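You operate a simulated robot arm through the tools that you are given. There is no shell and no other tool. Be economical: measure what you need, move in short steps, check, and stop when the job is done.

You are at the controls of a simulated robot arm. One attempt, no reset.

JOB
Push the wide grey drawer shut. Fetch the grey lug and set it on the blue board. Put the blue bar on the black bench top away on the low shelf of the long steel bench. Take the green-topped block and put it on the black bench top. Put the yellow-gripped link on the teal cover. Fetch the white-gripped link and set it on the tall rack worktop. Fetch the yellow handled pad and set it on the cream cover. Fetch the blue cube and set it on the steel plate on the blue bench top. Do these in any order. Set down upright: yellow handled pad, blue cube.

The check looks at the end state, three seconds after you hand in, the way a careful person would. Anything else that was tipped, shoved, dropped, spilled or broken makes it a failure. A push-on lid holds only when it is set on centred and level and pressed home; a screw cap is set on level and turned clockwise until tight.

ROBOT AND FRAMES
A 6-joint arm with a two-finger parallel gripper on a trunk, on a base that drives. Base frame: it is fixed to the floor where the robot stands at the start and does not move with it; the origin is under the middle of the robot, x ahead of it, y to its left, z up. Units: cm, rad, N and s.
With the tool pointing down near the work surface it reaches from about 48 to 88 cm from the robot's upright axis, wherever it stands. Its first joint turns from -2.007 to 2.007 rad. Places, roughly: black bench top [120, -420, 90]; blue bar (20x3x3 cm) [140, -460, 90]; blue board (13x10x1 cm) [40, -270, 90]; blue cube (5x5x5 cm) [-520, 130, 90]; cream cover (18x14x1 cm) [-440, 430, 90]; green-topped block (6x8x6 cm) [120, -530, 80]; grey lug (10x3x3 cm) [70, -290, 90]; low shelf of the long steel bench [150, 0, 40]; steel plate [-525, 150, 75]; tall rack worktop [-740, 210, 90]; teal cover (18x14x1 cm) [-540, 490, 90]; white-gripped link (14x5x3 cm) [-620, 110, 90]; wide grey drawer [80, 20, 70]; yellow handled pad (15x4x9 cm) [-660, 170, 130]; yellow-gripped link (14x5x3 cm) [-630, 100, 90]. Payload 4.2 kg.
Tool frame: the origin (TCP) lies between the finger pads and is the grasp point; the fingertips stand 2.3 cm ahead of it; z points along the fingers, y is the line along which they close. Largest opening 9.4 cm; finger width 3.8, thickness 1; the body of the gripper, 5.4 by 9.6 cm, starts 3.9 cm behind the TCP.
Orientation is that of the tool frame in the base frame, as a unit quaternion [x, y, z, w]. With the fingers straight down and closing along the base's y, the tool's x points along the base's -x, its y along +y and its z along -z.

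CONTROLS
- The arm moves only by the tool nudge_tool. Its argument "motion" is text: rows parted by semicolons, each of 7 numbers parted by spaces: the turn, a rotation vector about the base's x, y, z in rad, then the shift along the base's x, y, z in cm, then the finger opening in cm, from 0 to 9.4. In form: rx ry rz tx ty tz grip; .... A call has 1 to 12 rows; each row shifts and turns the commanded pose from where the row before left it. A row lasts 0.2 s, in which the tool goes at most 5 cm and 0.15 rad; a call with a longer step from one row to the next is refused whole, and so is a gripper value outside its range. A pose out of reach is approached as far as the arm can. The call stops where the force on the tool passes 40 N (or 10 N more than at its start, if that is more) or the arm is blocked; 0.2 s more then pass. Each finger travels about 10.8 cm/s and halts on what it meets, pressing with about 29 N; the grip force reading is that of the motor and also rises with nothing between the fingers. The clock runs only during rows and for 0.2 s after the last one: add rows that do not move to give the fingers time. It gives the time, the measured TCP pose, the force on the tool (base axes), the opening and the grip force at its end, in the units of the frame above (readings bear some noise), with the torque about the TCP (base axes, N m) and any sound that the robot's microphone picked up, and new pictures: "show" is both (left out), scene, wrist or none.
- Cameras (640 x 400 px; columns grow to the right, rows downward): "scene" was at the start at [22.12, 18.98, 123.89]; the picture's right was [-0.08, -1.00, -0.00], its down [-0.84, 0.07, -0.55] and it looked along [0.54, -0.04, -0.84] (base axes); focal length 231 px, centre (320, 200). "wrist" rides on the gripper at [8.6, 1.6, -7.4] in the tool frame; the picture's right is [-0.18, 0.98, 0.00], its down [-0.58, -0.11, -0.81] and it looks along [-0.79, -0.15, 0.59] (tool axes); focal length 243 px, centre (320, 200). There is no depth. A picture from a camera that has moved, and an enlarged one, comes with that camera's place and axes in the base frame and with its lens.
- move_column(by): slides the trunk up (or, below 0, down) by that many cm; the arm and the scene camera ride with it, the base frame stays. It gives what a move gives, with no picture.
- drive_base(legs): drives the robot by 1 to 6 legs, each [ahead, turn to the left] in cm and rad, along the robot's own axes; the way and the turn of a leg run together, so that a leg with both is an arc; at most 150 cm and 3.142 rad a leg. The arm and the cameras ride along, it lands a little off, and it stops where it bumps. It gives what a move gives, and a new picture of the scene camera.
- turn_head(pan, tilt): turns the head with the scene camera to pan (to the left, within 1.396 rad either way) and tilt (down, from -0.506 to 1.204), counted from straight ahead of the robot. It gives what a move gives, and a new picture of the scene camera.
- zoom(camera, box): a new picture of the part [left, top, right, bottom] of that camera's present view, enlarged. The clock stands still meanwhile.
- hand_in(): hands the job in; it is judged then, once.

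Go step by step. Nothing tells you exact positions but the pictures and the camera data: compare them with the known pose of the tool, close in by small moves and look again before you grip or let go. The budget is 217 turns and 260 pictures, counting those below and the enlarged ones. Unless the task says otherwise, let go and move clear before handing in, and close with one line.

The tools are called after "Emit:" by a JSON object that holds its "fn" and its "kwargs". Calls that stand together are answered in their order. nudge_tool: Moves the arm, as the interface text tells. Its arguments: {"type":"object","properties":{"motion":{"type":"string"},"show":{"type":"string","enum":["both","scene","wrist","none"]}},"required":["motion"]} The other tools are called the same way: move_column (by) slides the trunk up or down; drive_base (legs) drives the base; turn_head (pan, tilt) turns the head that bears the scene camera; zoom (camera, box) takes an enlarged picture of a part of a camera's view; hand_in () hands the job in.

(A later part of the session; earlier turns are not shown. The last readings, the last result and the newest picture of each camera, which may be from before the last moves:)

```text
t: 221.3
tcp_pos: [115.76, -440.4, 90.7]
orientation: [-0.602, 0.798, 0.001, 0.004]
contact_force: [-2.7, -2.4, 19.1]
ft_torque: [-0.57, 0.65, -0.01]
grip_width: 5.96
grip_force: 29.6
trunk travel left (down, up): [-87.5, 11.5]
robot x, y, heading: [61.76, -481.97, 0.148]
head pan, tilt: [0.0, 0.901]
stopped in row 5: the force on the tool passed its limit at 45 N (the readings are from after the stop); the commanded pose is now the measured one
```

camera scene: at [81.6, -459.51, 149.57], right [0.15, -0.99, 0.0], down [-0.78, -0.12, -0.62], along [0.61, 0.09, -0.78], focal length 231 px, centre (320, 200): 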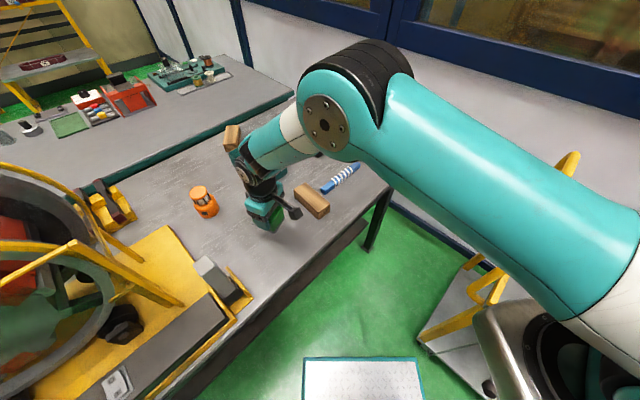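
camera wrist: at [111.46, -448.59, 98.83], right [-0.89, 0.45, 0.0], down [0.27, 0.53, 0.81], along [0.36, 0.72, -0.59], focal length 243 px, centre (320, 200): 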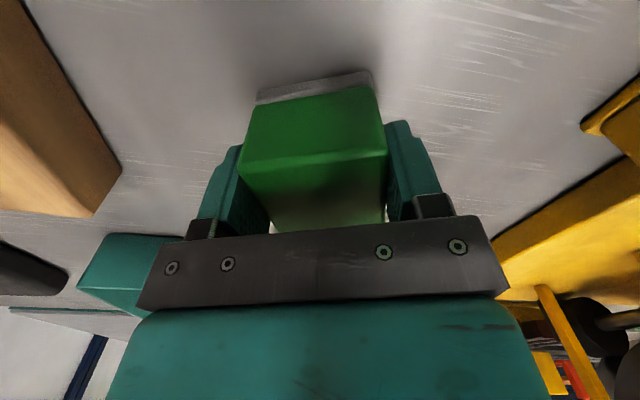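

On the bench. Release and rise.

Emit:
{"fn": "nudge_tool", "kwargs": {"motion": "0 0 0 0 0 0.3 3; 0 0 0 0 0 0 7; 0 0 0 0 0 0 9; 0 0 0 0 0 0 9; 0 0 0 0 0 2 9; 0 0 0 0 0 4.5 9; 0 0 0 0 0 4.5 9; 0 0 0 0 0 4.5 9; 0 0 0 0 0 4.5 9; 0 0 0 0 0 4.5 9", "show": "scene"}}

```text
t: 223.5
tcp_pos: [115.62, -440.17, 115.31]
orientation: [-0.602, 0.798, 0.0, 0.002]
contact_force: [0.0, 0.1, -0.4]
ft_torque: [0.02, 0.0, -0.01]
grip_width: 8.99
grip_force: 0.1
trunk travel left (down, up): [-87.5, 11.5]
robot x, y, heading: [62.29, -482.43, 0.149]
head pan, tilt: [0.0, 0.901]
camera scene: at [81.61, -459.51, 149.56], right [0.15, -0.99, 0.0], down [-0.78, -0.12, -0.62], along [0.61, 0.09, -0.78], focal length 231 px, centre (320, 200)
```

scene: 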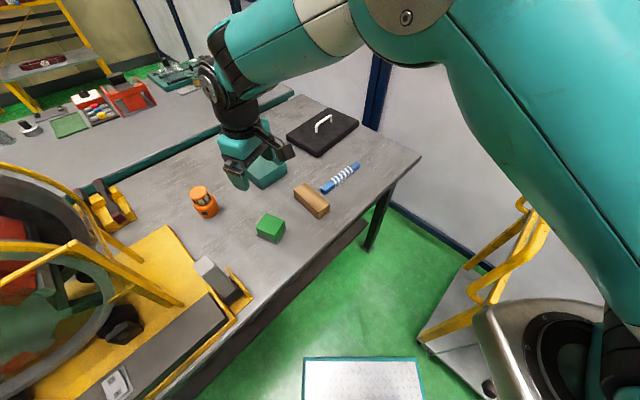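

Green-topped block is placed. Next the blue bar at about (142,-459): edge slightly closer and turn the gripper across it.

Emit:
{"fn": "drive_base", "kwargs": {"legs": [[4, 0]]}}

Emit:
{"fn": "nudge_tool", "kwargs": {"motion": "0 0 -0.149 1.9 -1.6 0 6; 0 0 -0.149 1.9 -1.6 0 6; 0 0 -0.149 1.9 -1.6 0 6; 0 0 -0.149 1.9 -1.6 0 6; 0 0 -0.149 1.9 -1.6 0 6; 0 0 -0.149 1.9 -1.6 0 6; 0 0 -0.149 1.9 -1.6 0 6; 0 0 -0.149 1.9 -1.6 0 6; 0 0 -0.149 1.9 -1.6 0 6; 0 0 -0.149 1.9 -1.6 -2 6; 0 0 -0.149 1.9 -1.6 -3 6; 0 0 -0.149 1.8 -1.5 -4 6"}}

```text
t: 224.4
tcp_pos: [119.57, -439.78, 115.28]
orientation: [-0.602, 0.799, 0.0, 0.002]
contact_force: [-0.7, -0.3, 0.0]
ft_torque: [0.02, 0.0, 0.01]
grip_width: 8.98
grip_force: 0.1
trunk travel left (down, up): [-87.5, 11.5]
robot x, y, heading: [66.09, -481.57, 0.148]
head pan, tilt: [0.0, 0.901]
camera scene: at [85.53, -458.95, 149.58], right [0.15, -0.99, 0.0], down [-0.78, -0.12, -0.62], along [0.61, 0.09, -0.78], focal length 231 px, centre (320, 200)
```

scene: 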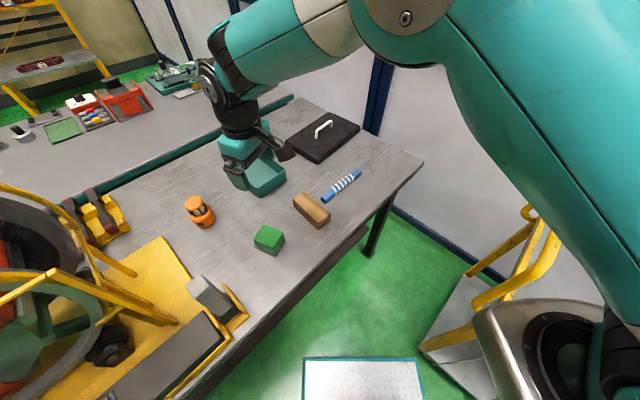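

```text
t: 227.0
tcp_pos: [142.56, -458.8, 106.36]
orientation: [0.248, 0.969, 0.0, 0.002]
contact_force: [-0.4, 0.5, 0.4]
ft_torque: [0.03, -0.05, -0.03]
grip_width: 5.99
grip_force: 0.0
trunk travel left (down, up): [-87.5, 11.5]
robot x, y, heading: [65.84, -481.75, 0.145]
head pan, tilt: [0.0, 0.901]
camera scene: at [85.48, -458.94, 149.59], right [0.15, -0.99, 0.0], down [-0.77, -0.12, -0.62], along [0.61, 0.09, -0.78], focal length 231 px, centre (320, 200)
camera wrist: at [135.53, -453.3, 113.79], right [0.63, 0.77, 0.0], down [0.46, -0.37, 0.81], along [0.63, -0.51, -0.59], focal length 243 px, centre (320, 200)
```

scene: 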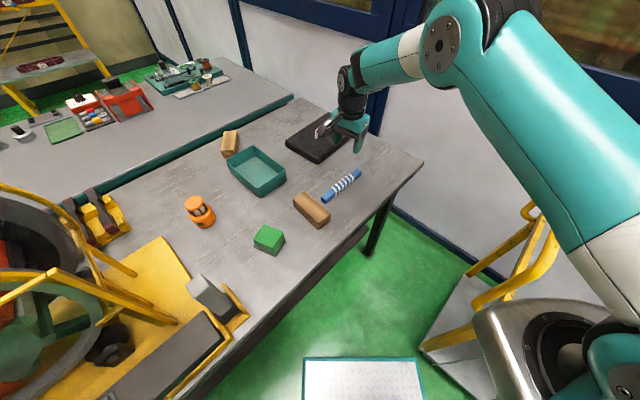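
wrist: 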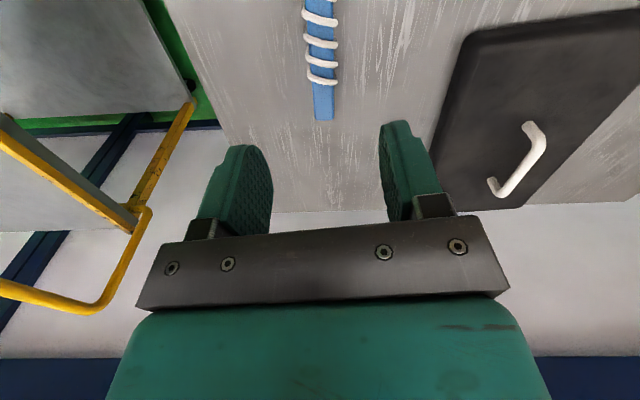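

Bar is aligned; correct the last 8° and descend.

Emit:
{"fn": "nudge_tool", "kwargs": {"motion": "0 0 -0.14 -0.9 0.6 -4 6; 0 0 0 0 0 -4.5 6; 0 0 0 0 0 -4.5 6; 0 0 0 0 0 -2.5 6; 0 0 0 0 0 0 6", "show": "wrist"}}

```text
t: 228.2
tcp_pos: [141.41, -458.24, 90.64]
orientation: [0.313, 0.95, -0.002, 0.001]
contact_force: [1.0, 0.1, 0.2]
ft_torque: [0.02, 0.01, -0.02]
grip_width: 6.0
grip_force: 0.0
trunk travel left (down, up): [-87.5, 11.5]
robot x, y, heading: [65.76, -481.69, 0.149]
head pan, tilt: [0.0, 0.901]
camera wrist: at [135.32, -451.83, 98.14], right [0.73, 0.68, 0.0], down [0.4, -0.43, 0.81], along [0.55, -0.59, -0.59], focal length 243 px, centre (320, 200)
```

wrist: 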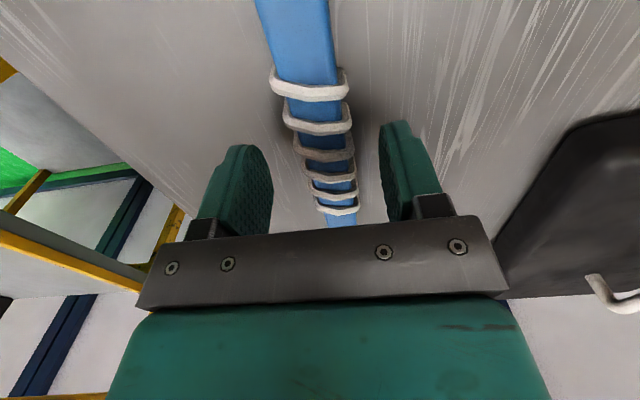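

Good. Lower the last bit and close.

Emit:
{"fn": "nudge_tool", "kwargs": {"motion": "0 0 0 0 0 -1 6; 0 0 0 0 0 -0.7 6; 0 0 0 0 0 0 4; 0 0 0 0 0 0 2; 0 0 0 0 0 0 1; 0 0 0 0 0 0 1; 0 0 0 0 0 2 1; 0 0 0 0 0 4 1; 0 0 0 0 0 4.5 1; 0 0 0 0 0 4.5 1; 0 0 0 0 0 4.5 1; 0 0 0 0 0 4.5 1"}}

```text
t: 230.8
tcp_pos: [141.42, -458.2, 113.31]
orientation: [0.313, 0.95, -0.002, 0.001]
contact_force: [0.2, 0.4, -3.9]
ft_torque: [-0.01, 0.01, -0.02]
grip_width: 2.37
grip_force: 29.2
trunk travel left (down, up): [-87.5, 11.5]
robot x, y, heading: [65.68, -481.66, 0.149]
head pan, tilt: [0.0, 0.901]
camera scene: at [85.59, -458.93, 149.56], right [0.15, -0.99, 0.0], down [-0.78, -0.12, -0.62], along [0.61, 0.09, -0.78], focal length 231 px, centre (320, 200)
camera wrist: at [135.26, -451.82, 120.64], right [0.73, 0.68, 0.0], down [0.4, -0.43, 0.81], along [0.55, -0.59, -0.59], focal length 243 px, centre (320, 200)
```

scene: 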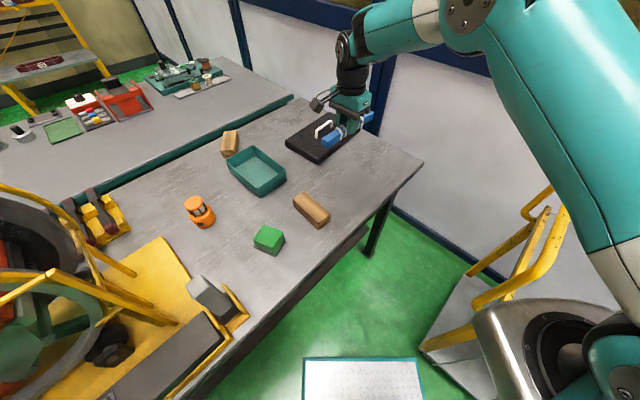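
wrist: 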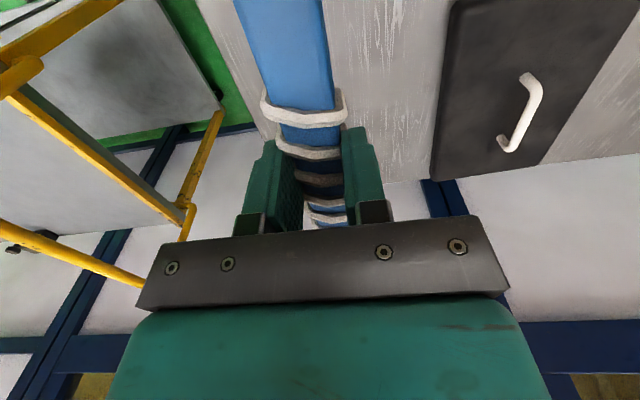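

The bar is held. I'll retract it in front of me, turn along the lane and reverse out between the yellow bench and the generator.

Emit:
{"fn": "nudge_tool", "kwargs": {"motion": "0 0 0 -3 -2 3 1; 0 0 0 -3 -2 3 1; 0 0 0 -3 -2 3 1; 0 0 0 -3 -2 3 1; 0 0 0 -3 -2 2 1; 0 0 0 -3 -2 0 1; 0 0 0 -3 -2 0 1; 0 0 0 -2 -2 0 1", "show": "none"}}

```text
t: 232.6
tcp_pos: [118.24, -474.32, 127.23]
orientation: [0.314, 0.95, -0.002, 0.001]
contact_force: [0.7, -0.1, -2.6]
ft_torque: [0.03, 0.03, -0.01]
grip_width: 2.37
grip_force: 28.5
trunk travel left (down, up): [-87.5, 11.5]
robot x, y, heading: [65.75, -481.34, 0.15]
head pan, tilt: [0.0, 0.901]
```

Emit:
{"fn": "drive_base", "kwargs": {"legs": [[0, -0.8075], [-150, 0]]}}

```text
t: 242.2
tcp_pos: [-12.08, -422.92, 127.19]
orientation: [0.657, 0.754, -0.002, 0.001]
contact_force: [0.1, 0.3, -3.3]
ft_torque: [0.01, 0.01, 0.02]
grip_width: 2.35
grip_force: 29.2
trunk travel left (down, up): [-87.5, 11.5]
robot x, y, heading: [-54.28, -390.67, -0.649]
head pan, tilt: [0.0, 0.901]
camera scene: at [-24.23, -388.72, 149.57], right [-0.6, -0.8, 0.0], down [-0.62, 0.47, -0.62], along [0.5, -0.38, -0.78], focal length 231 px, centre (320, 200)
```

scene: 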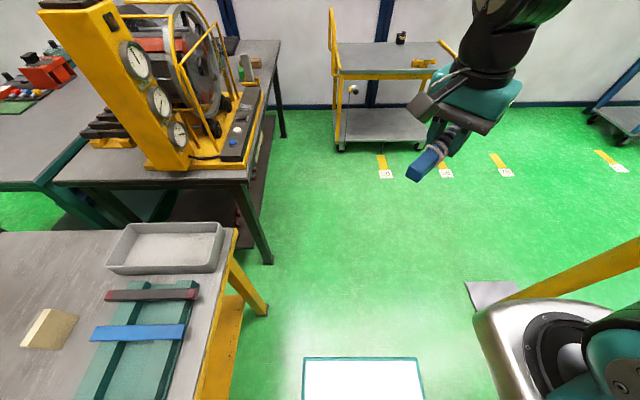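

Lane clear; reverse the rest of the way, then go up the walkway toward the steel bench.

Emit:
{"fn": "drive_base", "kwargs": {"legs": [[-150, 0], [-117, 0], [0, 1.562], [150, 0], [120, 0], [0, -1.571]]}}

```text
t: 275.6
tcp_pos: [-64.53, -43.59, 127.21]
orientation: [0.652, 0.758, -0.002, 0.001]
contact_force: [0.7, 0.7, -3.8]
ft_torque: [0.03, 0.0, -0.03]
grip_width: 2.36
grip_force: 29.4
trunk travel left (down, up): [-87.5, 11.5]
robot x, y, heading: [-106.96, -12.17, -0.63]
head pan, tilt: [0.0, 0.901]
camera scene: at [-77.25, -9.67, 149.57], right [-0.59, -0.81, 0.0], down [-0.63, 0.46, -0.62], along [0.5, -0.37, -0.78], focal length 231 px, centre (320, 200)
```

scene: 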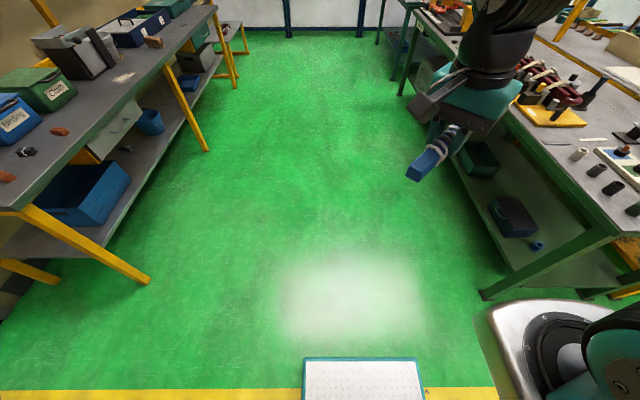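

I can see the low shelf: a free stretch lies between the black item and the blue bucket. I'll drive to stand in front of it facing the steel bench.

Emit:
{"fn": "drive_base", "kwargs": {"legs": [[150, 0], [0, 1.543], [55, 0]]}}

```text
t: 289.6
tcp_pos: [81.45, -14.4, 127.14]
orientation: [-0.066, 0.998, -0.001, 0.002]
contact_force: [0.0, -0.3, -2.1]
ft_torque: [0.01, 0.04, 0.02]
grip_width: 2.35
grip_force: 29.4
trunk travel left (down, up): [-87.5, 11.5]
robot x, y, heading: [49.03, -56.5, 0.915]
head pan, tilt: [0.0, 0.901]
camera scene: at [47.35, -26.18, 149.57], right [0.79, -0.61, 0.0], down [-0.48, -0.62, -0.62], along [0.38, 0.49, -0.78], focal length 231 px, centre (320, 200)
```

scene: 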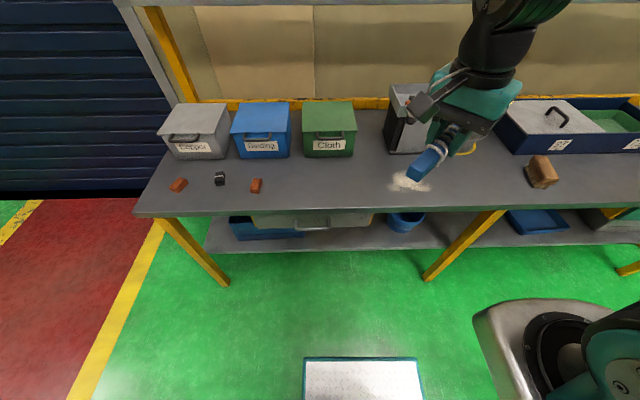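

The view shows a free stretch on the low shelf (about t=64) and free bench top above it. I'll drive closer, turn the bar square to the bench, set it on the bench top and regrip it with the tool tilted so it can go under the top.

Emit:
{"fn": "drive_base", "kwargs": {"legs": [[20, 0]]}}

Emit:
{"fn": "nudge_tool", "kwargs": {"motion": "0 0 -0.148 0 0 0 1; 0 0 -0.148 0 0 0 1; 0 0 -0.148 0 0 0 1; 0 0 -0.148 0 0 0 1; 0 0 -0.148 0 0 0 1; 0 0 -0.148 0 0 0 1; 0 0 -0.148 0 0 0 1; 0 0 -0.148 0 0 0 1; 0 0 -0.148 0 0 0 1; 0 0 -0.148 0 0 0 1; 0 0 -0.148 0 0 0 1; 0 0 -0.148 0 0 0 1", "show": "none"}}

```text
t: 291.1
tcp_pos: [93.63, 1.51, 127.02]
orientation: [-0.066, 0.998, -0.001, 0.002]
contact_force: [-0.1, 0.4, -2.8]
ft_torque: [-0.01, 0.02, 0.03]
grip_width: 2.35
grip_force: 29.6
trunk travel left (down, up): [-87.5, 11.5]
robot x, y, heading: [60.94, -40.4, 0.921]
head pan, tilt: [0.0, 0.901]
camera scene: at [59.46, -10.35, 149.57], right [0.79, -0.61, 0.0], down [-0.48, -0.62, -0.62], along [0.38, 0.49, -0.78], focal length 231 px, centre (320, 200)
```

scene: 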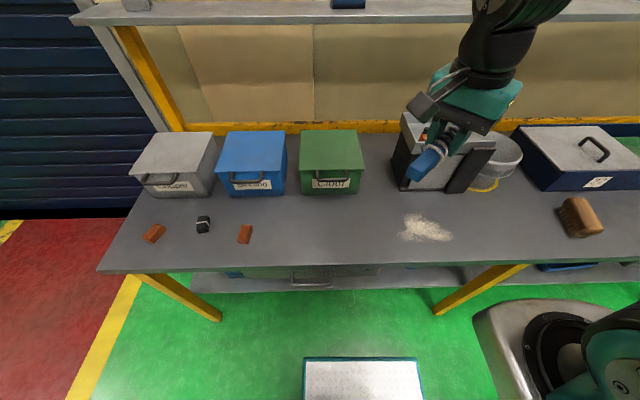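

```text
t: 293.7
tcp_pos: [93.68, 1.43, 127.17]
orientation: [0.733, 0.68, -0.001, 0.001]
contact_force: [-0.4, 0.3, -3.2]
ft_torque: [0.08, 0.01, 0.0]
grip_width: 2.37
grip_force: 29.0
trunk travel left (down, up): [-87.5, 11.5]
robot x, y, heading: [60.99, -40.45, 0.923]
head pan, tilt: [0.0, 0.901]
```

Emit:
{"fn": "nudge_tool", "kwargs": {"motion": "0 0 -0.146 -1.7 3.3 0 1; 0 0 -0.146 -1.7 3.3 0 1; 0 0 -0.146 -1.7 3.3 0 1; 0 0 -0.146 -1.6 3.2 0 1; 0 0 0 0 0 -4.5 1; 0 0 0 0 0 -4.5 1; 0 0 0 0 0 -4.5 1; 0 0 0 0 0 -4.5 1; 0 0 0 0 0 -4.5 1; 0 0 0 0 0 -4.5 1; 0 0 0 0 0 -2.5 1; 0 0 0 0 0 0 1"}}

```text
t: 296.3
tcp_pos: [113.24, 4.12, 103.65]
orientation: [0.887, 0.461, 0.006, 0.027]
contact_force: [-0.3, 0.2, -3.8]
ft_torque: [0.0, -0.02, -0.02]
grip_width: 2.39
grip_force: 29.5
out of reach, approached as far as the arm can: row 1, 2, 3, 4, 5, 6, 7, 8, 9, 10
trunk travel left (down, up): [-87.5, 11.5]
robot x, y, heading: [61.44, -40.18, 0.919]
head pan, tilt: [0.0, 0.901]
camera scene: at [59.48, -10.34, 149.57], right [0.79, -0.61, 0.0], down [-0.48, -0.62, -0.62], along [0.38, 0.49, -0.78], focal length 231 px, centre (320, 200)
camera wrist: at [119.17, 10.51, 110.94], right [0.7, -0.71, 0.05], down [-0.45, -0.38, 0.81], along [-0.56, -0.59, -0.59], focal length 243 px, centre (320, 200)
```

scene: 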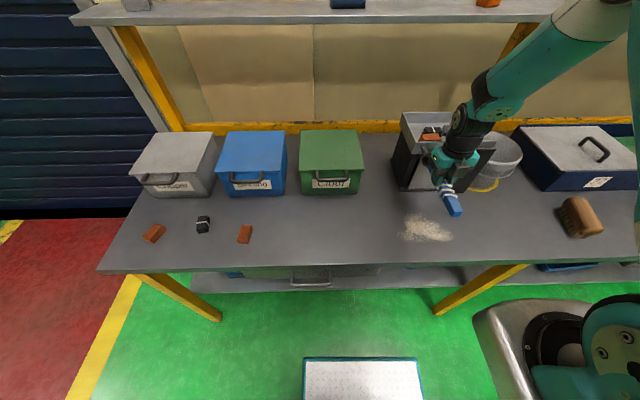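
wrist: 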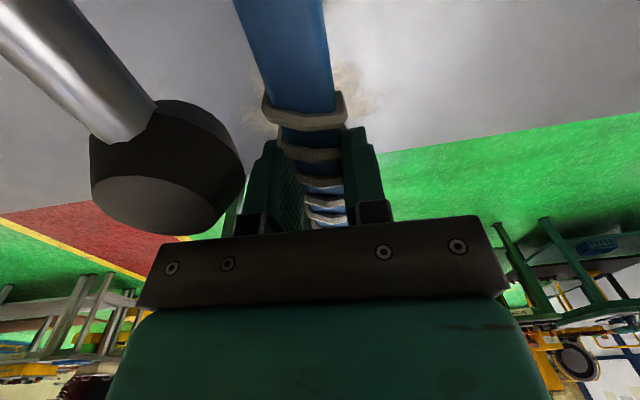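

The wrist ran into its turning limit and drifted right next to the vise handle; nothing was touched. I'll lift straight up, retract, and stand further left so the required yaw is within range.

Emit:
{"fn": "nudge_tool", "kwargs": {"motion": "0 0 0 0 0 4.5 1; 0 0 0 0 0 4.5 1; 0 0 0 0 0 4.5 1; 0 0 0 0 0 4.5 1; 0 0 0 0 0 4.5 1; 0.02 0.017 0.1 0 0 1.5 1; 0.02 0.017 0.1 -2.5 -0.5 0 1; 0 0 0.1 -2.5 -0.5 0 1; 0 0 0.1 -2.5 -0.5 0 1; 0 0 0.1 -2.5 -0.5 0 1; 0 0 0.1 -2.5 -0.5 0 1; 0 0 0 -2.5 -0.5 0 1", "show": "none"}}

```text
t: 298.9
tcp_pos: [98.11, 1.07, 127.64]
orientation: [0.713, 0.701, 0.002, 0.001]
contact_force: [1.5, -0.8, -2.4]
ft_torque: [0.02, 0.03, 0.01]
grip_width: 2.37
grip_force: 29.7
trunk travel left (down, up): [-87.5, 11.5]
robot x, y, heading: [61.03, -39.97, 0.922]
head pan, tilt: [0.0, 0.901]
```

Emit:
{"fn": "drive_base", "kwargs": {"legs": [[-20, 0], [0, 1.571], [32, 0], [0, -1.571], [20, 0]]}}

```text
t: 311.0
tcp_pos: [72.17, 21.94, 127.56]
orientation: [0.708, 0.707, 0.002, 0.0]
contact_force: [-0.3, 0.1, -3.1]
ft_torque: [0.0, 0.03, 0.01]
grip_width: 2.38
grip_force: 28.8
trunk travel left (down, up): [-87.5, 11.5]
robot x, y, heading: [36.37, -20.31, 0.935]
head pan, tilt: [0.0, 0.901]
camera scene: at [33.68, 9.78, 149.57], right [0.8, -0.59, 0.0], down [-0.47, -0.63, -0.62], along [0.37, 0.5, -0.78], focal length 231 px, centre (320, 200)
```

scene: 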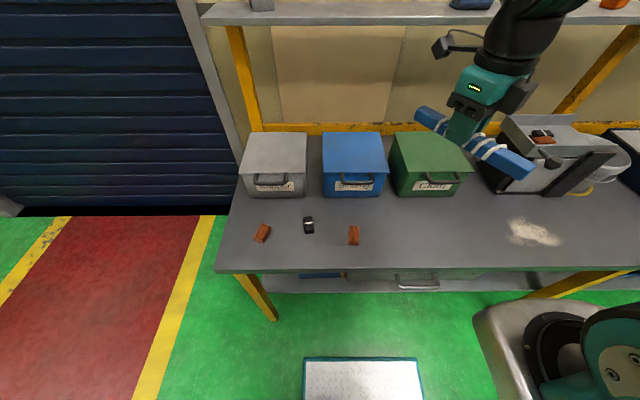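

Good position. Place the bar onto the free bench spot at about (89,14), with its length square to the edge.

Emit:
{"fn": "nudge_tool", "kwargs": {"motion": "0 0 -0.131 3.4 -1.52 0 1; 0 0 -0.131 3.4 -1.52 0 1; 0 0 -0.131 3.4 -1.52 0 1; 0 0 -0.131 3.4 -1.52 0 1; 0 0 -0.131 3.4 -1.52 0 1; 0 0 0 0 0 -4.5 1; 0 0 0 0 0 -4.5 1; 0 0 0 0 0 -4.5 1; 0 0 0 0 0 -4.5 1; 0 0 0 0 0 -4.5 1; 0 0 0 0 0 -4.5 1; 0 0 0 0 0 0 1"}}

```text
t: 313.6
tcp_pos: [89.06, 14.41, 100.53]
orientation: [0.897, 0.441, 0.002, 0.001]
contact_force: [-0.4, -1.0, -3.8]
ft_torque: [0.02, 0.02, 0.03]
grip_width: 2.36
grip_force: 29.5
trunk travel left (down, up): [-87.5, 11.5]
robot x, y, heading: [36.1, -19.93, 0.932]
head pan, tilt: [0.0, 0.901]
camera scene: at [33.7, 9.79, 149.57], right [0.8, -0.59, 0.0], down [-0.47, -0.63, -0.62], along [0.37, 0.5, -0.78], focal length 231 px, centre (320, 200)
camera wrist: at [95.56, 20.07, 107.95], right [0.67, -0.75, 0.0], down [-0.44, -0.39, 0.8], along [-0.6, -0.54, -0.59], focal length 243 px, centre (320, 200)
```

scene: 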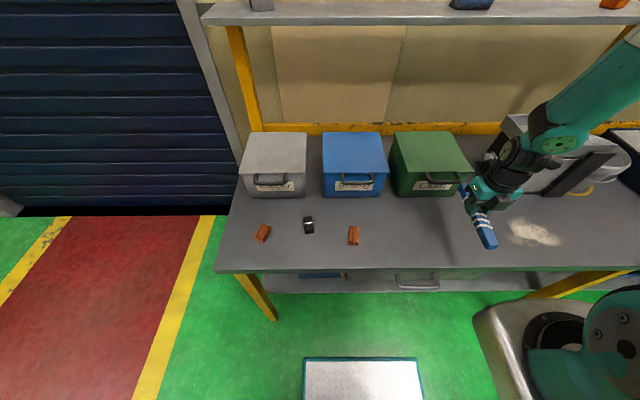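
wrist: 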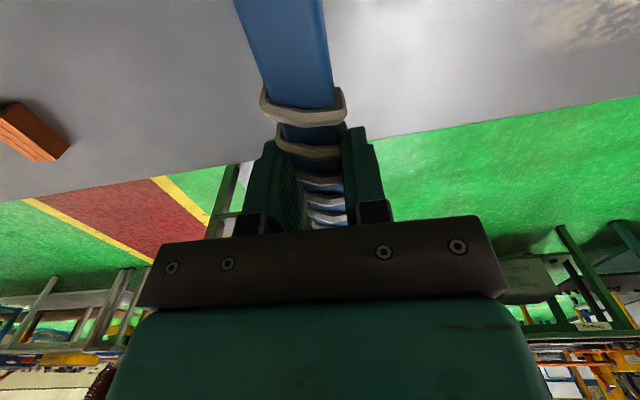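

Clear. Lower to touch the bench.

Emit:
{"fn": "nudge_tool", "kwargs": {"motion": "0 0 0 0 0 -3.5 1; 0 0 0 0 0 -2.5 1; 0 0 0 0 0 -1 1; 0 0 0 0 0 -0.5 1; 0 0 0 0 0 -0.5 1; 0 0 0 0 0 -0.4 1; 0 0 0 0 0 -0.4 1; 0 0 0 0 0 -0.4 1; 0 0 0 0 0 -0.4 1; 0 0 0 0 0 -0.4 1; 0 0 0 0 0 -0.4 1; 0 0 0 0 0 -0.4 1", "show": "none"}}

```text
t: 316.2
tcp_pos: [89.18, 14.35, 89.98]
orientation: [0.897, 0.442, 0.001, 0.002]
contact_force: [0.1, 0.2, -3.5]
ft_torque: [0.04, -0.04, -0.01]
grip_width: 2.36
grip_force: 28.9
trunk travel left (down, up): [-87.5, 11.5]
robot x, y, heading: [35.69, -20.25, 0.937]
head pan, tilt: [0.0, 0.901]
```

Emit:
{"fn": "nudge_tool", "kwargs": {"motion": "0 0 0 0 0 -0.3 1; 0 0 0 0 0 -0.3 1; 0 0 0 0 0 -0.3 1; 0 0 0 0 0 -0.3 1; 0 0 0 0 0 -0.3 1; 0 0 0 0 0 -0.3 1; 0 0 0 0 0 -0.3 1; 0 0 0 0 0 0 1", "show": "none"}}

```text
t: 317.3
tcp_pos: [89.16, 14.28, 88.93]
orientation: [0.898, 0.441, 0.002, 0.001]
contact_force: [-5.3, -4.0, 30.1]
ft_torque: [-0.47, 0.65, 0.04]
grip_width: 2.36
grip_force: 29.3
trunk travel left (down, up): [-87.5, 11.5]
robot x, y, heading: [36.03, -20.21, 0.934]
head pan, tilt: [0.0, 0.901]
stopped in row 5: the force on the tool passed its limit at 44 N (the readings are from after the stop); the commanded pose is now the measured one
```

The bar rests on the bench. Open, rise, and tilt the tool 45° (fingers pointing away from me) for the regrip.

Emit:
{"fn": "nudge_tool", "kwargs": {"motion": "0 0 0 0 0 0.3 1; 0 0 0 0 0 0 4; 0 0 0 0 0 0 6; 0 0 0 0 0 3 6; 0 0 0 0 0 4.5 6; 0.1035 -0.08 0 0 0 4.5 6; 0.1035 -0.08 0 0 0 4.5 6; 0.1035 -0.08 0 0 0 4.5 6; 0.1035 -0.08 0 0 0 2 6; 0.1035 -0.08 0 0 0 0 6; 0.1035 -0.08 0 0 0 0 6; 0 0 0 0 0 0 6", "show": "scene"}}

```text
t: 319.9
tcp_pos: [89.39, 14.29, 112.1]
orientation: [0.829, 0.407, 0.346, -0.168]
contact_force: [-0.3, 0.3, 0.0]
ft_torque: [0.03, 0.02, 0.0]
grip_width: 5.98
grip_force: 0.0
trunk travel left (down, up): [-87.5, 11.5]
robot x, y, heading: [35.85, -19.78, 0.939]
head pan, tilt: [0.0, 0.901]
camera scene: at [33.69, 9.78, 149.57], right [0.8, -0.59, 0.0], down [-0.47, -0.63, -0.62], along [0.37, 0.5, -0.78], focal length 231 px, centre (320, 200)
```

scene: 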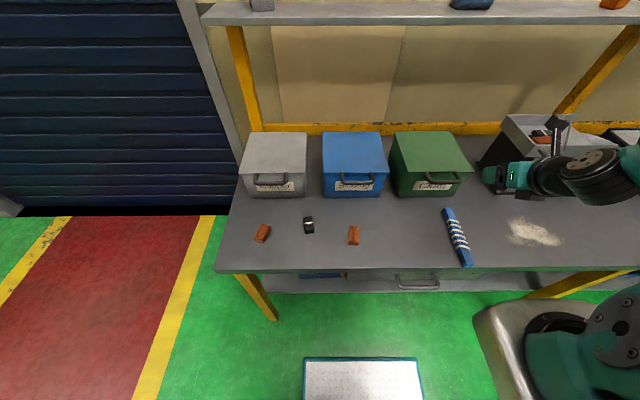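

The bar lies squarely on the bench. Lower the trunk 20 cm to bring the tilted gripper down around it.

Emit:
{"fn": "move_column", "kwargs": {"by": -19}}

Emit:
{"fn": "nudge_tool", "kwargs": {"motion": "0 0 0 0 0 0 6"}}

```text
t: 322.0
tcp_pos: [89.31, 14.32, 93.11]
orientation: [0.828, 0.407, 0.346, -0.168]
contact_force: [-0.1, 1.3, -0.4]
ft_torque: [0.04, 0.0, 0.01]
grip_width: 6.02
grip_force: 0.0
trunk travel left (down, up): [-68.5, 30.5]
robot x, y, heading: [35.79, -20.15, 0.931]
head pan, tilt: [0.0, 0.901]
```

```text
t: 322.4
tcp_pos: [89.39, 14.34, 93.04]
orientation: [0.829, 0.406, 0.346, -0.167]
contact_force: [0.0, 0.1, -0.2]
ft_torque: [0.0, -0.01, 0.01]
grip_width: 6.01
grip_force: 0.1
trunk travel left (down, up): [-68.5, 30.5]
robot x, y, heading: [35.67, -20.12, 0.934]
head pan, tilt: [0.0, 0.901]
camera scene: at [33.69, 9.78, 130.58], right [0.8, -0.59, 0.0], down [-0.47, -0.63, -0.62], along [0.37, 0.5, -0.78], focal length 231 px, centre (320, 200)
camera wrist: at [90.94, 13.85, 104.45], right [0.7, -0.71, -0.13], down [-0.69, -0.71, 0.16], along [-0.2, -0.02, -0.98], focal length 243 px, centre (320, 200)
```

scene: 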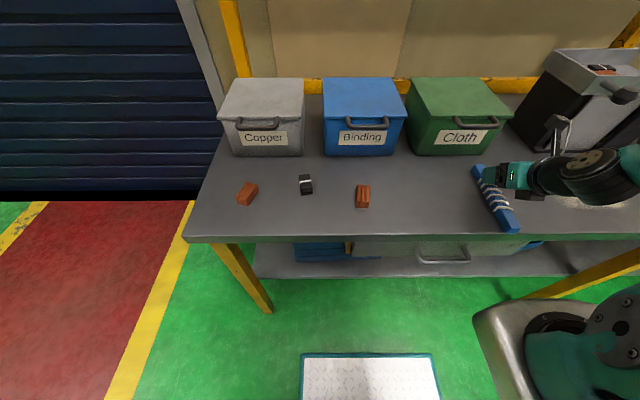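
wrist: 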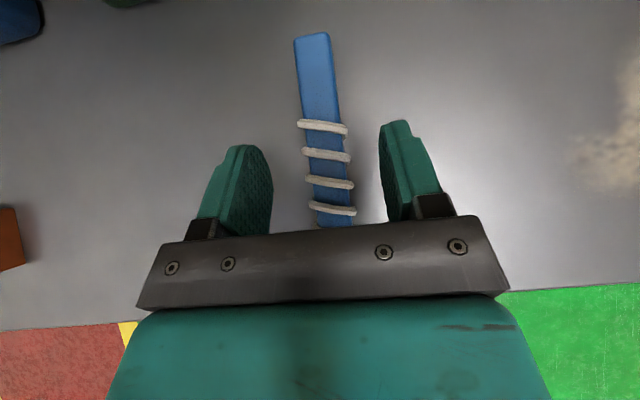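

Centred. Lower and close.

Emit:
{"fn": "nudge_tool", "kwargs": {"motion": "0 0 0 0 0 -1.5 6; 0 0 0 0 0 -1 6; 0 0 0 0 0 -0.7 6; 0 0 0 0 0 -0.3 6; 0 0 0 0 0 0 4; 0 0 0 0 0 0 2; 0 0 0 0 0 0 1; 0 0 0 0 0 0 1", "show": "wrist"}}

```text
t: 324.2
tcp_pos: [89.28, 14.19, 89.53]
orientation: [0.829, 0.407, 0.346, -0.167]
contact_force: [0.9, -0.5, 0.0]
ft_torque: [0.15, -0.07, -0.05]
grip_width: 2.36
grip_force: 29.3
trunk travel left (down, up): [-68.5, 30.5]
robot x, y, heading: [36.23, -19.85, 0.942]
head pan, tilt: [0.0, 0.901]
camera wrist: at [90.95, 13.83, 100.89], right [0.7, -0.71, -0.13], down [-0.69, -0.71, 0.16], along [-0.2, -0.02, -0.98], focal length 243 px, centre (320, 200)
```

wrist: 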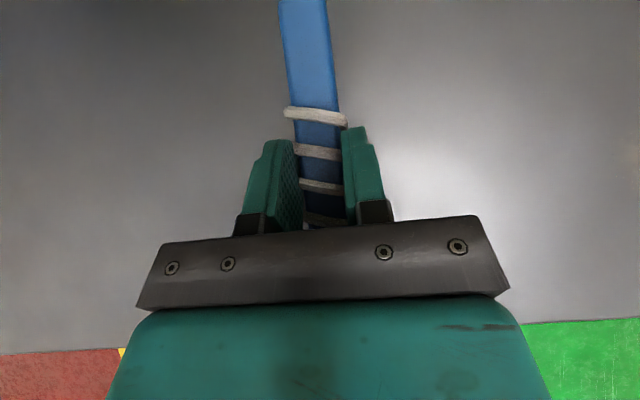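

Gripped with the tilted tool. Lift a little and look at how the arm is laid out before going under the bench.

Emit:
{"fn": "nudge_tool", "kwargs": {"motion": "0 0 0 0 0 2 1; 0 0 0 0 0 3 1; 0 0 0 0 0 3 1; 0 0 0 0 0 0 1", "show": "none"}}

Emit:
{"fn": "turn_head", "kwargs": {"pan": -0.7, "tilt": 0.7}}

```text
t: 325.2
tcp_pos: [89.25, 14.21, 97.68]
orientation: [0.829, 0.407, 0.345, -0.168]
contact_force: [-0.4, 0.2, -2.6]
ft_torque: [0.03, 0.0, -0.04]
grip_width: 2.39
grip_force: 29.0
trunk travel left (down, up): [-68.5, 30.5]
robot x, y, heading: [35.68, -20.12, 0.938]
head pan, tilt: [0.0, 0.901]
```

```text
t: 326.2
tcp_pos: [89.35, 14.29, 97.59]
orientation: [0.829, 0.407, 0.345, -0.168]
contact_force: [-0.6, 0.1, -2.9]
ft_torque: [0.05, -0.02, -0.01]
grip_width: 2.36
grip_force: 29.2
trunk travel left (down, up): [-68.5, 30.5]
robot x, y, heading: [35.92, -20.35, 0.936]
head pan, tilt: [-0.7, 0.7]
camera scene: at [37.47, 5.7, 132.19], right [0.23, -0.97, 0.0], down [-0.63, -0.15, -0.76], along [0.74, 0.18, -0.64], focal length 231 px, centre (320, 200)
```

scene: 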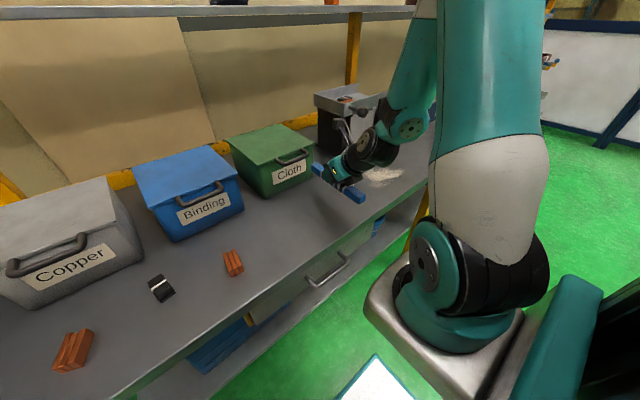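

The forearm is too steep to go under the bench edge from here. I'll raise the tool, back off, lower the trunk well down and stretch the arm out low before driving in.

Emit:
{"fn": "nudge_tool", "kwargs": {"motion": "0 0 0 0 0 4 1; 0 0 0 0 0 4 1; 0 0 0 0 0 4 1", "show": "none"}}

Emit:
{"fn": "drive_base", "kwargs": {"legs": [[-42, 0]]}}

Emit:
{"fn": "move_column", "kwargs": {"by": -55}}

```text
t: 327.0
tcp_pos: [89.35, 14.23, 109.54]
orientation: [0.83, 0.407, 0.344, -0.167]
contact_force: [-0.1, 0.3, -4.0]
ft_torque: [0.01, 0.01, 0.01]
grip_width: 2.38
grip_force: 28.3
trunk travel left (down, up): [-68.5, 30.5]
robot x, y, heading: [35.73, -19.85, 0.94]
head pan, tilt: [-0.7, 0.7]
```

```text
t: 329.6
tcp_pos: [64.27, -19.95, 109.55]
orientation: [0.83, 0.405, 0.345, -0.167]
contact_force: [-0.4, -0.2, -3.2]
ft_torque: [0.06, -0.01, 0.01]
grip_width: 2.37
grip_force: 29.0
trunk travel left (down, up): [-68.5, 30.5]
robot x, y, heading: [10.94, -54.01, 0.93]
head pan, tilt: [-0.7, 0.7]
camera scene: at [12.35, -28.35, 132.19], right [0.23, -0.97, 0.0], down [-0.63, -0.15, -0.76], along [0.74, 0.18, -0.64], focal length 231 px, centre (320, 200)
```

scene: 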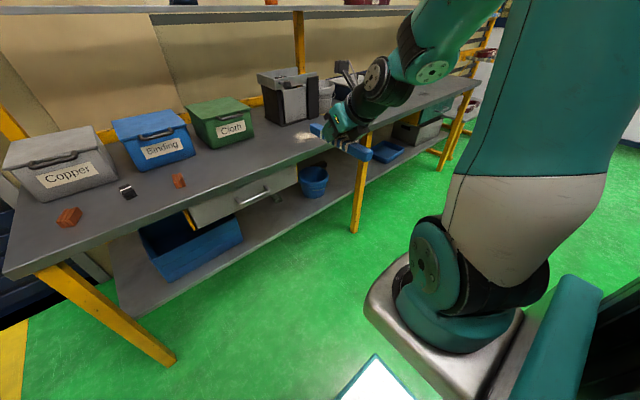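

```text
refused: -55 is not a number from -40 to 40
```

Emit:
{"fn": "move_column", "kwargs": {"by": -40}}

Emit:
{"fn": "move_column", "kwargs": {"by": -20}}

Emit:
{"fn": "zoom", "kwargs": {"camera": "scene", "box": [100, 100, 420, 300]}}

```text
t: 333.5
tcp_pos: [64.18, -19.94, 69.65]
orientation: [0.829, 0.405, 0.347, -0.167]
contact_force: [-0.2, 0.7, -2.7]
ft_torque: [-0.01, -0.02, 0.01]
grip_width: 2.39
grip_force: 28.8
trunk travel left (down, up): [-28.5, 70.5]
robot x, y, heading: [10.65, -54.26, 0.931]
head pan, tilt: [-0.7, 0.7]
```

```text
t: 335.6
tcp_pos: [64.28, -20.02, 49.58]
orientation: [0.83, 0.405, 0.346, -0.167]
contact_force: [-0.5, -0.2, -2.6]
ft_torque: [0.04, -0.04, -0.01]
grip_width: 2.39
grip_force: 29.0
trunk travel left (down, up): [-8.5, 90.5]
robot x, y, heading: [10.84, -53.92, 0.93]
head pan, tilt: [-0.7, 0.7]
```

```text
2.00 times, centred on (260, 200) of scene
camera zoom: at [12.34, -28.34, 72.19], right [0.23, -0.97, 0.0], down [-0.63, -0.15, -0.76], along [0.74, 0.18, -0.64], focal length 463 px, centre (440, 200)
```

zoom: 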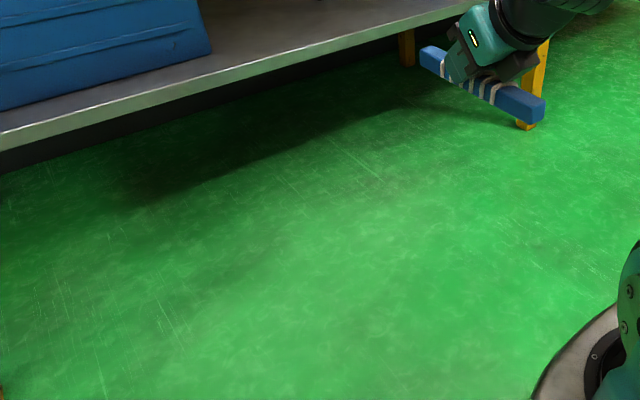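

The camera is now below bench-top height. Look level at the shelf.

Emit:
{"fn": "turn_head", "kwargs": {"pan": -0.35, "tilt": 0.3}}

```text
t: 336.5
tcp_pos: [64.24, -19.92, 49.59]
orientation: [0.829, 0.406, 0.346, -0.168]
contact_force: [0.3, -0.5, -3.4]
ft_torque: [0.02, -0.02, 0.01]
grip_width: 2.37
grip_force: 29.2
trunk travel left (down, up): [-8.5, 90.5]
robot x, y, heading: [10.53, -54.22, 0.936]
head pan, tilt: [-0.351, 0.3]
camera scene: at [11.88, -25.18, 75.79], right [0.55, -0.84, 0.0], down [-0.25, -0.16, -0.95], along [0.8, 0.52, -0.3], focal length 231 px, centre (320, 200)
```

scene: 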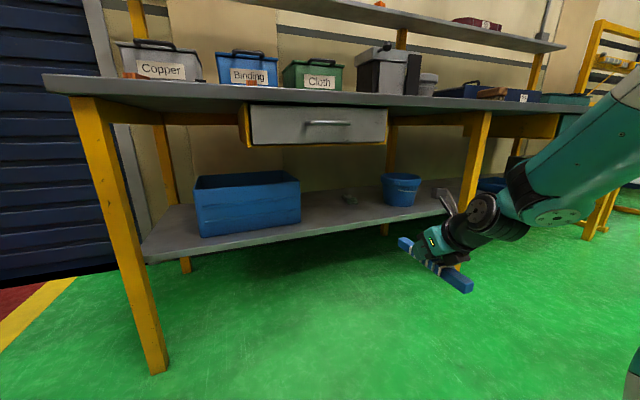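

Perfect view: the shelf has free room between the blue box and the rag. Stretch the arm forward 20 cm at this height.

Emit:
{"fn": "nudge_tool", "kwargs": {"motion": "0 0 0 3.05 3.95 0 1; 0 0 0 3.05 3.95 0 1; 0 0 0 3.05 3.95 0 1; 0 0 0 3.05 3.95 0 1; 0 0 0 0 0 0 1", "show": "scene"}}

```text
t: 337.7
tcp_pos: [76.41, -4.14, 49.56]
orientation: [0.83, 0.406, 0.345, -0.167]
contact_force: [0.4, 0.3, -3.2]
ft_torque: [0.01, -0.04, 0.0]
grip_width: 2.39
grip_force: 29.5
trunk travel left (down, up): [-8.5, 90.5]
robot x, y, heading: [10.72, -54.02, 0.932]
head pan, tilt: [-0.351, 0.3]
camera scene: at [11.87, -25.17, 75.8], right [0.55, -0.84, 0.0], down [-0.25, -0.16, -0.96], along [0.8, 0.53, -0.3], focal length 231 px, centre (320, 200)
```

scene: 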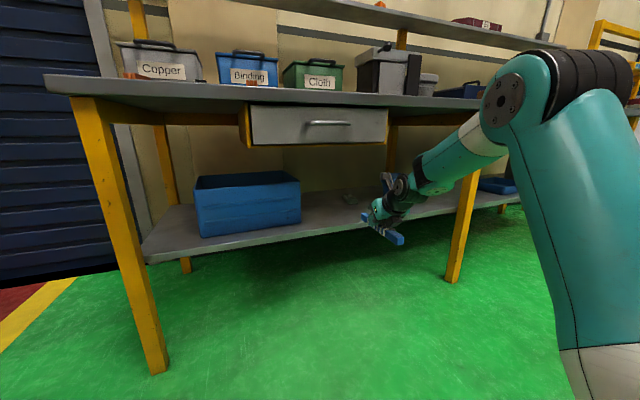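

The arm is low and stretched. Drive forward 20 cm and check.

Emit:
{"fn": "drive_base", "kwargs": {"legs": [[20, 0]]}}

```text
t: 339.3
tcp_pos: [88.27, 11.76, 49.53]
orientation: [0.829, 0.406, 0.346, -0.168]
contact_force: [0.1, -0.6, -2.6]
ft_torque: [0.01, -0.02, 0.01]
grip_width: 2.37
grip_force: 29.2
trunk travel left (down, up): [-8.5, 90.5]
robot x, y, heading: [22.71, -38.1, 0.932]
head pan, tilt: [-0.351, 0.3]
camera scene: at [23.7, -9.21, 75.8], right [0.55, -0.84, 0.0], down [-0.25, -0.16, -0.96], along [0.8, 0.53, -0.3], focal length 231 px, centre (320, 200)
```

scene: 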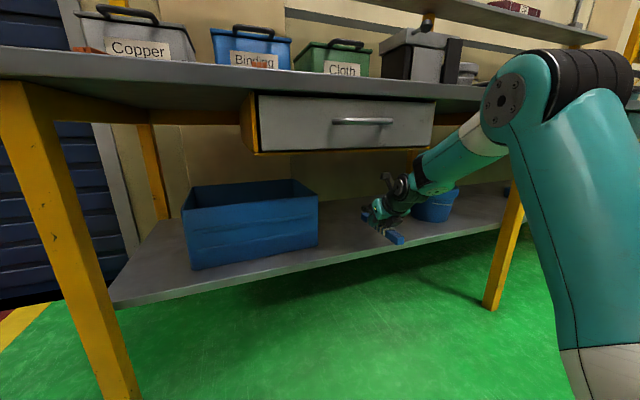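

Emit:
{"fn": "drive_base", "kwargs": {"legs": [[9, 0]]}}

Emit:
{"fn": "nudge_tool", "kwargs": {"motion": "0 0 0 0 0 -1.5 1; 0 0 0 0 0 0 1", "show": "wrist"}}

```text
t: 340.4
tcp_pos: [93.53, 19.02, 49.54]
orientation: [0.829, 0.407, 0.345, -0.168]
contact_force: [1.0, 0.3, -4.2]
ft_torque: [0.04, -0.02, 0.01]
grip_width: 2.4
grip_force: 29.1
trunk travel left (down, up): [-8.5, 90.5]
robot x, y, heading: [28.06, -31.01, 0.927]
head pan, tilt: [-0.351, 0.3]
camera scene: at [29.05, -1.98, 75.8], right [0.55, -0.84, 0.0], down [-0.25, -0.16, -0.96], along [0.8, 0.53, -0.3], focal length 231 px, centre (320, 200)
```

scene: 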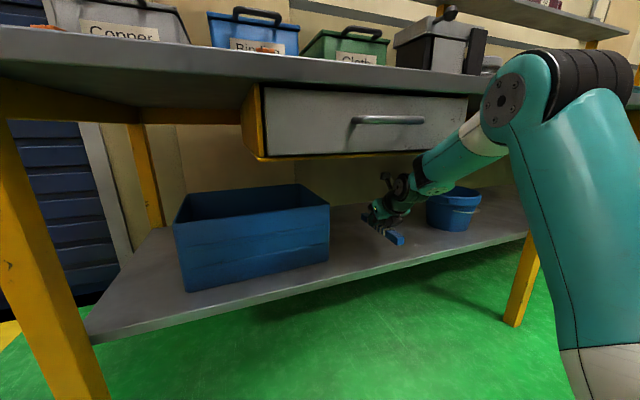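

```text
t: 341.0
tcp_pos: [93.52, 19.11, 48.05]
orientation: [0.829, 0.406, 0.346, -0.168]
contact_force: [-0.3, -0.6, -4.1]
ft_torque: [0.02, -0.02, 0.02]
grip_width: 2.37
grip_force: 29.3
trunk travel left (down, up): [-8.5, 90.5]
robot x, y, heading: [27.62, -30.66, 0.936]
head pan, tilt: [-0.351, 0.3]
camera wrist: at [95.14, 18.63, 59.39], right [0.7, -0.71, -0.13], down [-0.69, -0.71, 0.16], along [-0.2, -0.02, -0.98], focal length 243 px, centre (320, 200)
```

wrist: 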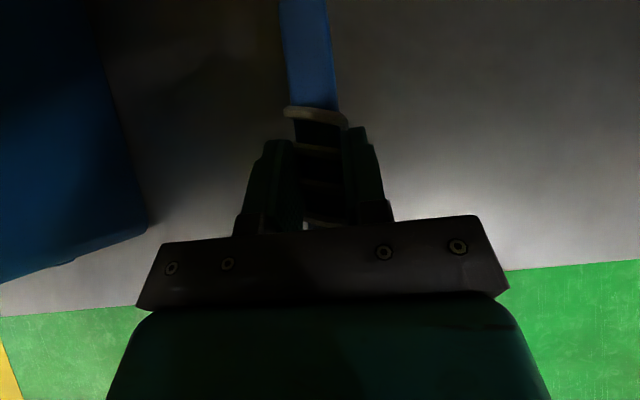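

The bar's near end would be right at the shelf front; extend the arm another 3.5 cm inward, then lower slowly.

Emit:
{"fn": "nudge_tool", "kwargs": {"motion": "0 0 0 1.05 1.4 0 1; 0 0 0 1.05 1.4 0 1; 0 0 0 0 0 0 1", "show": "none"}}

Emit:
{"fn": "nudge_tool", "kwargs": {"motion": "0 0 0 0 0 -1 1; 0 0 0 0 0 -0.8 1; 0 0 0 0 0 -0.6 1; 0 0 0 0 0 -0.5 1; 0 0 0 0 0 -0.4 1; 0 0 0 0 0 -0.4 1; 0 0 0 0 0 -0.4 1; 0 0 0 0 0 -0.4 1", "show": "none"}}

```text
t: 341.8
tcp_pos: [95.69, 21.78, 47.96]
orientation: [0.829, 0.407, 0.345, -0.168]
contact_force: [-0.4, 0.2, -2.7]
ft_torque: [0.04, 0.03, 0.01]
grip_width: 2.39
grip_force: 28.8
trunk travel left (down, up): [-8.5, 90.5]
robot x, y, heading: [28.11, -30.99, 0.933]
head pan, tilt: [-0.351, 0.3]
```

```text
t: 343.6
tcp_pos: [95.64, 21.83, 43.56]
orientation: [0.829, 0.407, 0.346, -0.168]
contact_force: [-0.5, 0.3, -3.5]
ft_torque: [0.03, -0.01, 0.01]
grip_width: 2.35
grip_force: 29.4
trunk travel left (down, up): [-8.5, 90.5]
robot x, y, heading: [27.78, -31.19, 0.931]
head pan, tilt: [-0.351, 0.3]
```

Emit:
{"fn": "nudge_tool", "kwargs": {"motion": "0 0 0 0 0 -0.3 1; 0 0 0 0 0 -0.3 1; 0 0 0 0 0 -0.3 1; 0 0 0 0 0 -0.3 1; 0 0 0 0 0 -0.3 1; 0 0 0 0 0 -0.3 1; 0 0 0 0 0 -0.3 1; 0 0 0 0 0 -0.3 1; 0 0 0 0 0 -0.3 1; 0 0 0 0 0 -0.3 1"}}

```text
t: 344.6
tcp_pos: [95.81, 22.01, 42.96]
orientation: [0.827, 0.405, 0.351, -0.169]
contact_force: [-4.6, -3.1, 15.3]
ft_torque: [-0.67, 0.91, -0.05]
grip_width: 2.4
grip_force: 28.8
trunk travel left (down, up): [-8.5, 90.5]
robot x, y, heading: [27.89, -30.77, 0.93]
head pan, tilt: [-0.351, 0.3]
stopped in row 5: the force on the tool passed its limit at 44 N (the readings are from after the stop); the commanded pose is now the measured one
camera scene: at [29.02, -2.02, 75.78], right [0.55, -0.84, 0.0], down [-0.25, -0.16, -0.96], along [0.8, 0.53, -0.3], focal length 231 px, centre (320, 200)
camera wrist: at [97.31, 21.41, 54.35], right [0.7, -0.71, -0.13], down [-0.69, -0.71, 0.14], along [-0.19, -0.01, -0.98], focal length 243 px, centre (320, 200)
```

scene: 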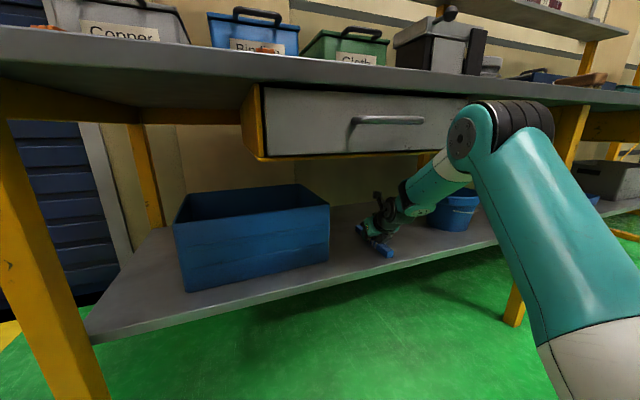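
wrist: 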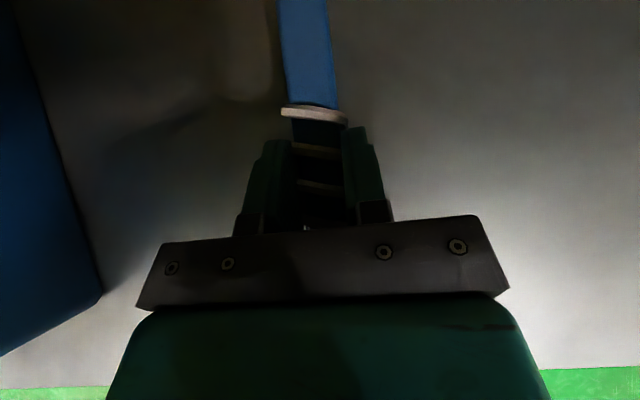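

Contact with the shelf. Open, withdraw along the tool axis, and back the base out.

Emit:
{"fn": "nudge_tool", "kwargs": {"motion": "0 0 0 0 0 0.3 1; 0 0 0 0 0 0 4; 0 0 0 0 0 0 5.5; 0 0 0 0 0 0 5.5; 0 0 0 -0.9 -1.1 1.4 5.5; 0 0 0 -0.9 -1.1 1.4 5.5; 0 0 0 -0.9 -1.1 1.4 5.5; 0 0 0 -0.9 -1.1 1.4 5.5; 0 0 0 -0.9 -1.1 1.4 5.5", "show": "wrist"}}

Emit:
{"fn": "drive_base", "kwargs": {"legs": [[-45, 0]]}}

```text
t: 346.6
tcp_pos: [91.3, 16.4, 49.97]
orientation: [0.828, 0.405, 0.35, -0.169]
contact_force: [-0.9, 0.5, -0.3]
ft_torque: [0.0, -0.02, 0.0]
grip_width: 5.49
grip_force: 0.0
trunk travel left (down, up): [-8.5, 90.5]
robot x, y, heading: [27.9, -30.89, 0.932]
head pan, tilt: [-0.351, 0.3]
camera wrist: at [92.86, 15.92, 61.4], right [0.7, -0.71, -0.13], down [-0.69, -0.71, 0.15], along [-0.19, -0.01, -0.98], focal length 243 px, centre (320, 200)
```

wrist: 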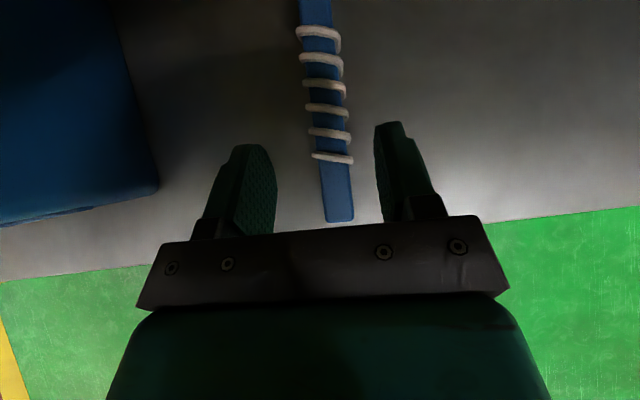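

```text
t: 349.4
tcp_pos: [64.8, -19.96, 50.0]
orientation: [0.829, 0.403, 0.35, -0.167]
contact_force: [-0.2, -0.6, -0.2]
ft_torque: [0.02, 0.01, 0.0]
grip_width: 5.49
grip_force: 0.1
trunk travel left (down, up): [-8.5, 90.5]
robot x, y, heading: [1.16, -67.23, 0.93]
head pan, tilt: [-0.351, 0.3]
camera scene: at [2.39, -37.97, 75.8], right [0.55, -0.84, 0.0], down [-0.25, -0.16, -0.96], along [0.8, 0.52, -0.3], focal length 231 px, centre (320, 200)
```

scene: 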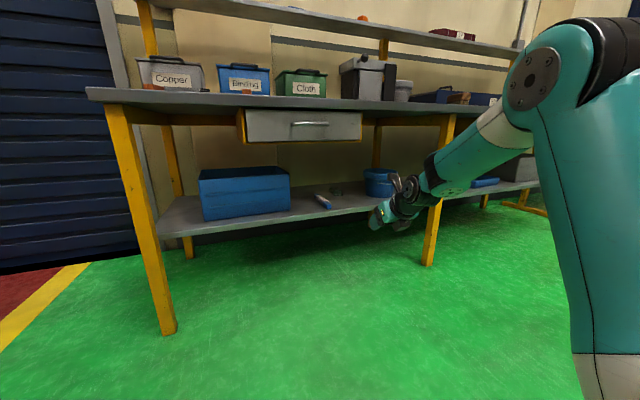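

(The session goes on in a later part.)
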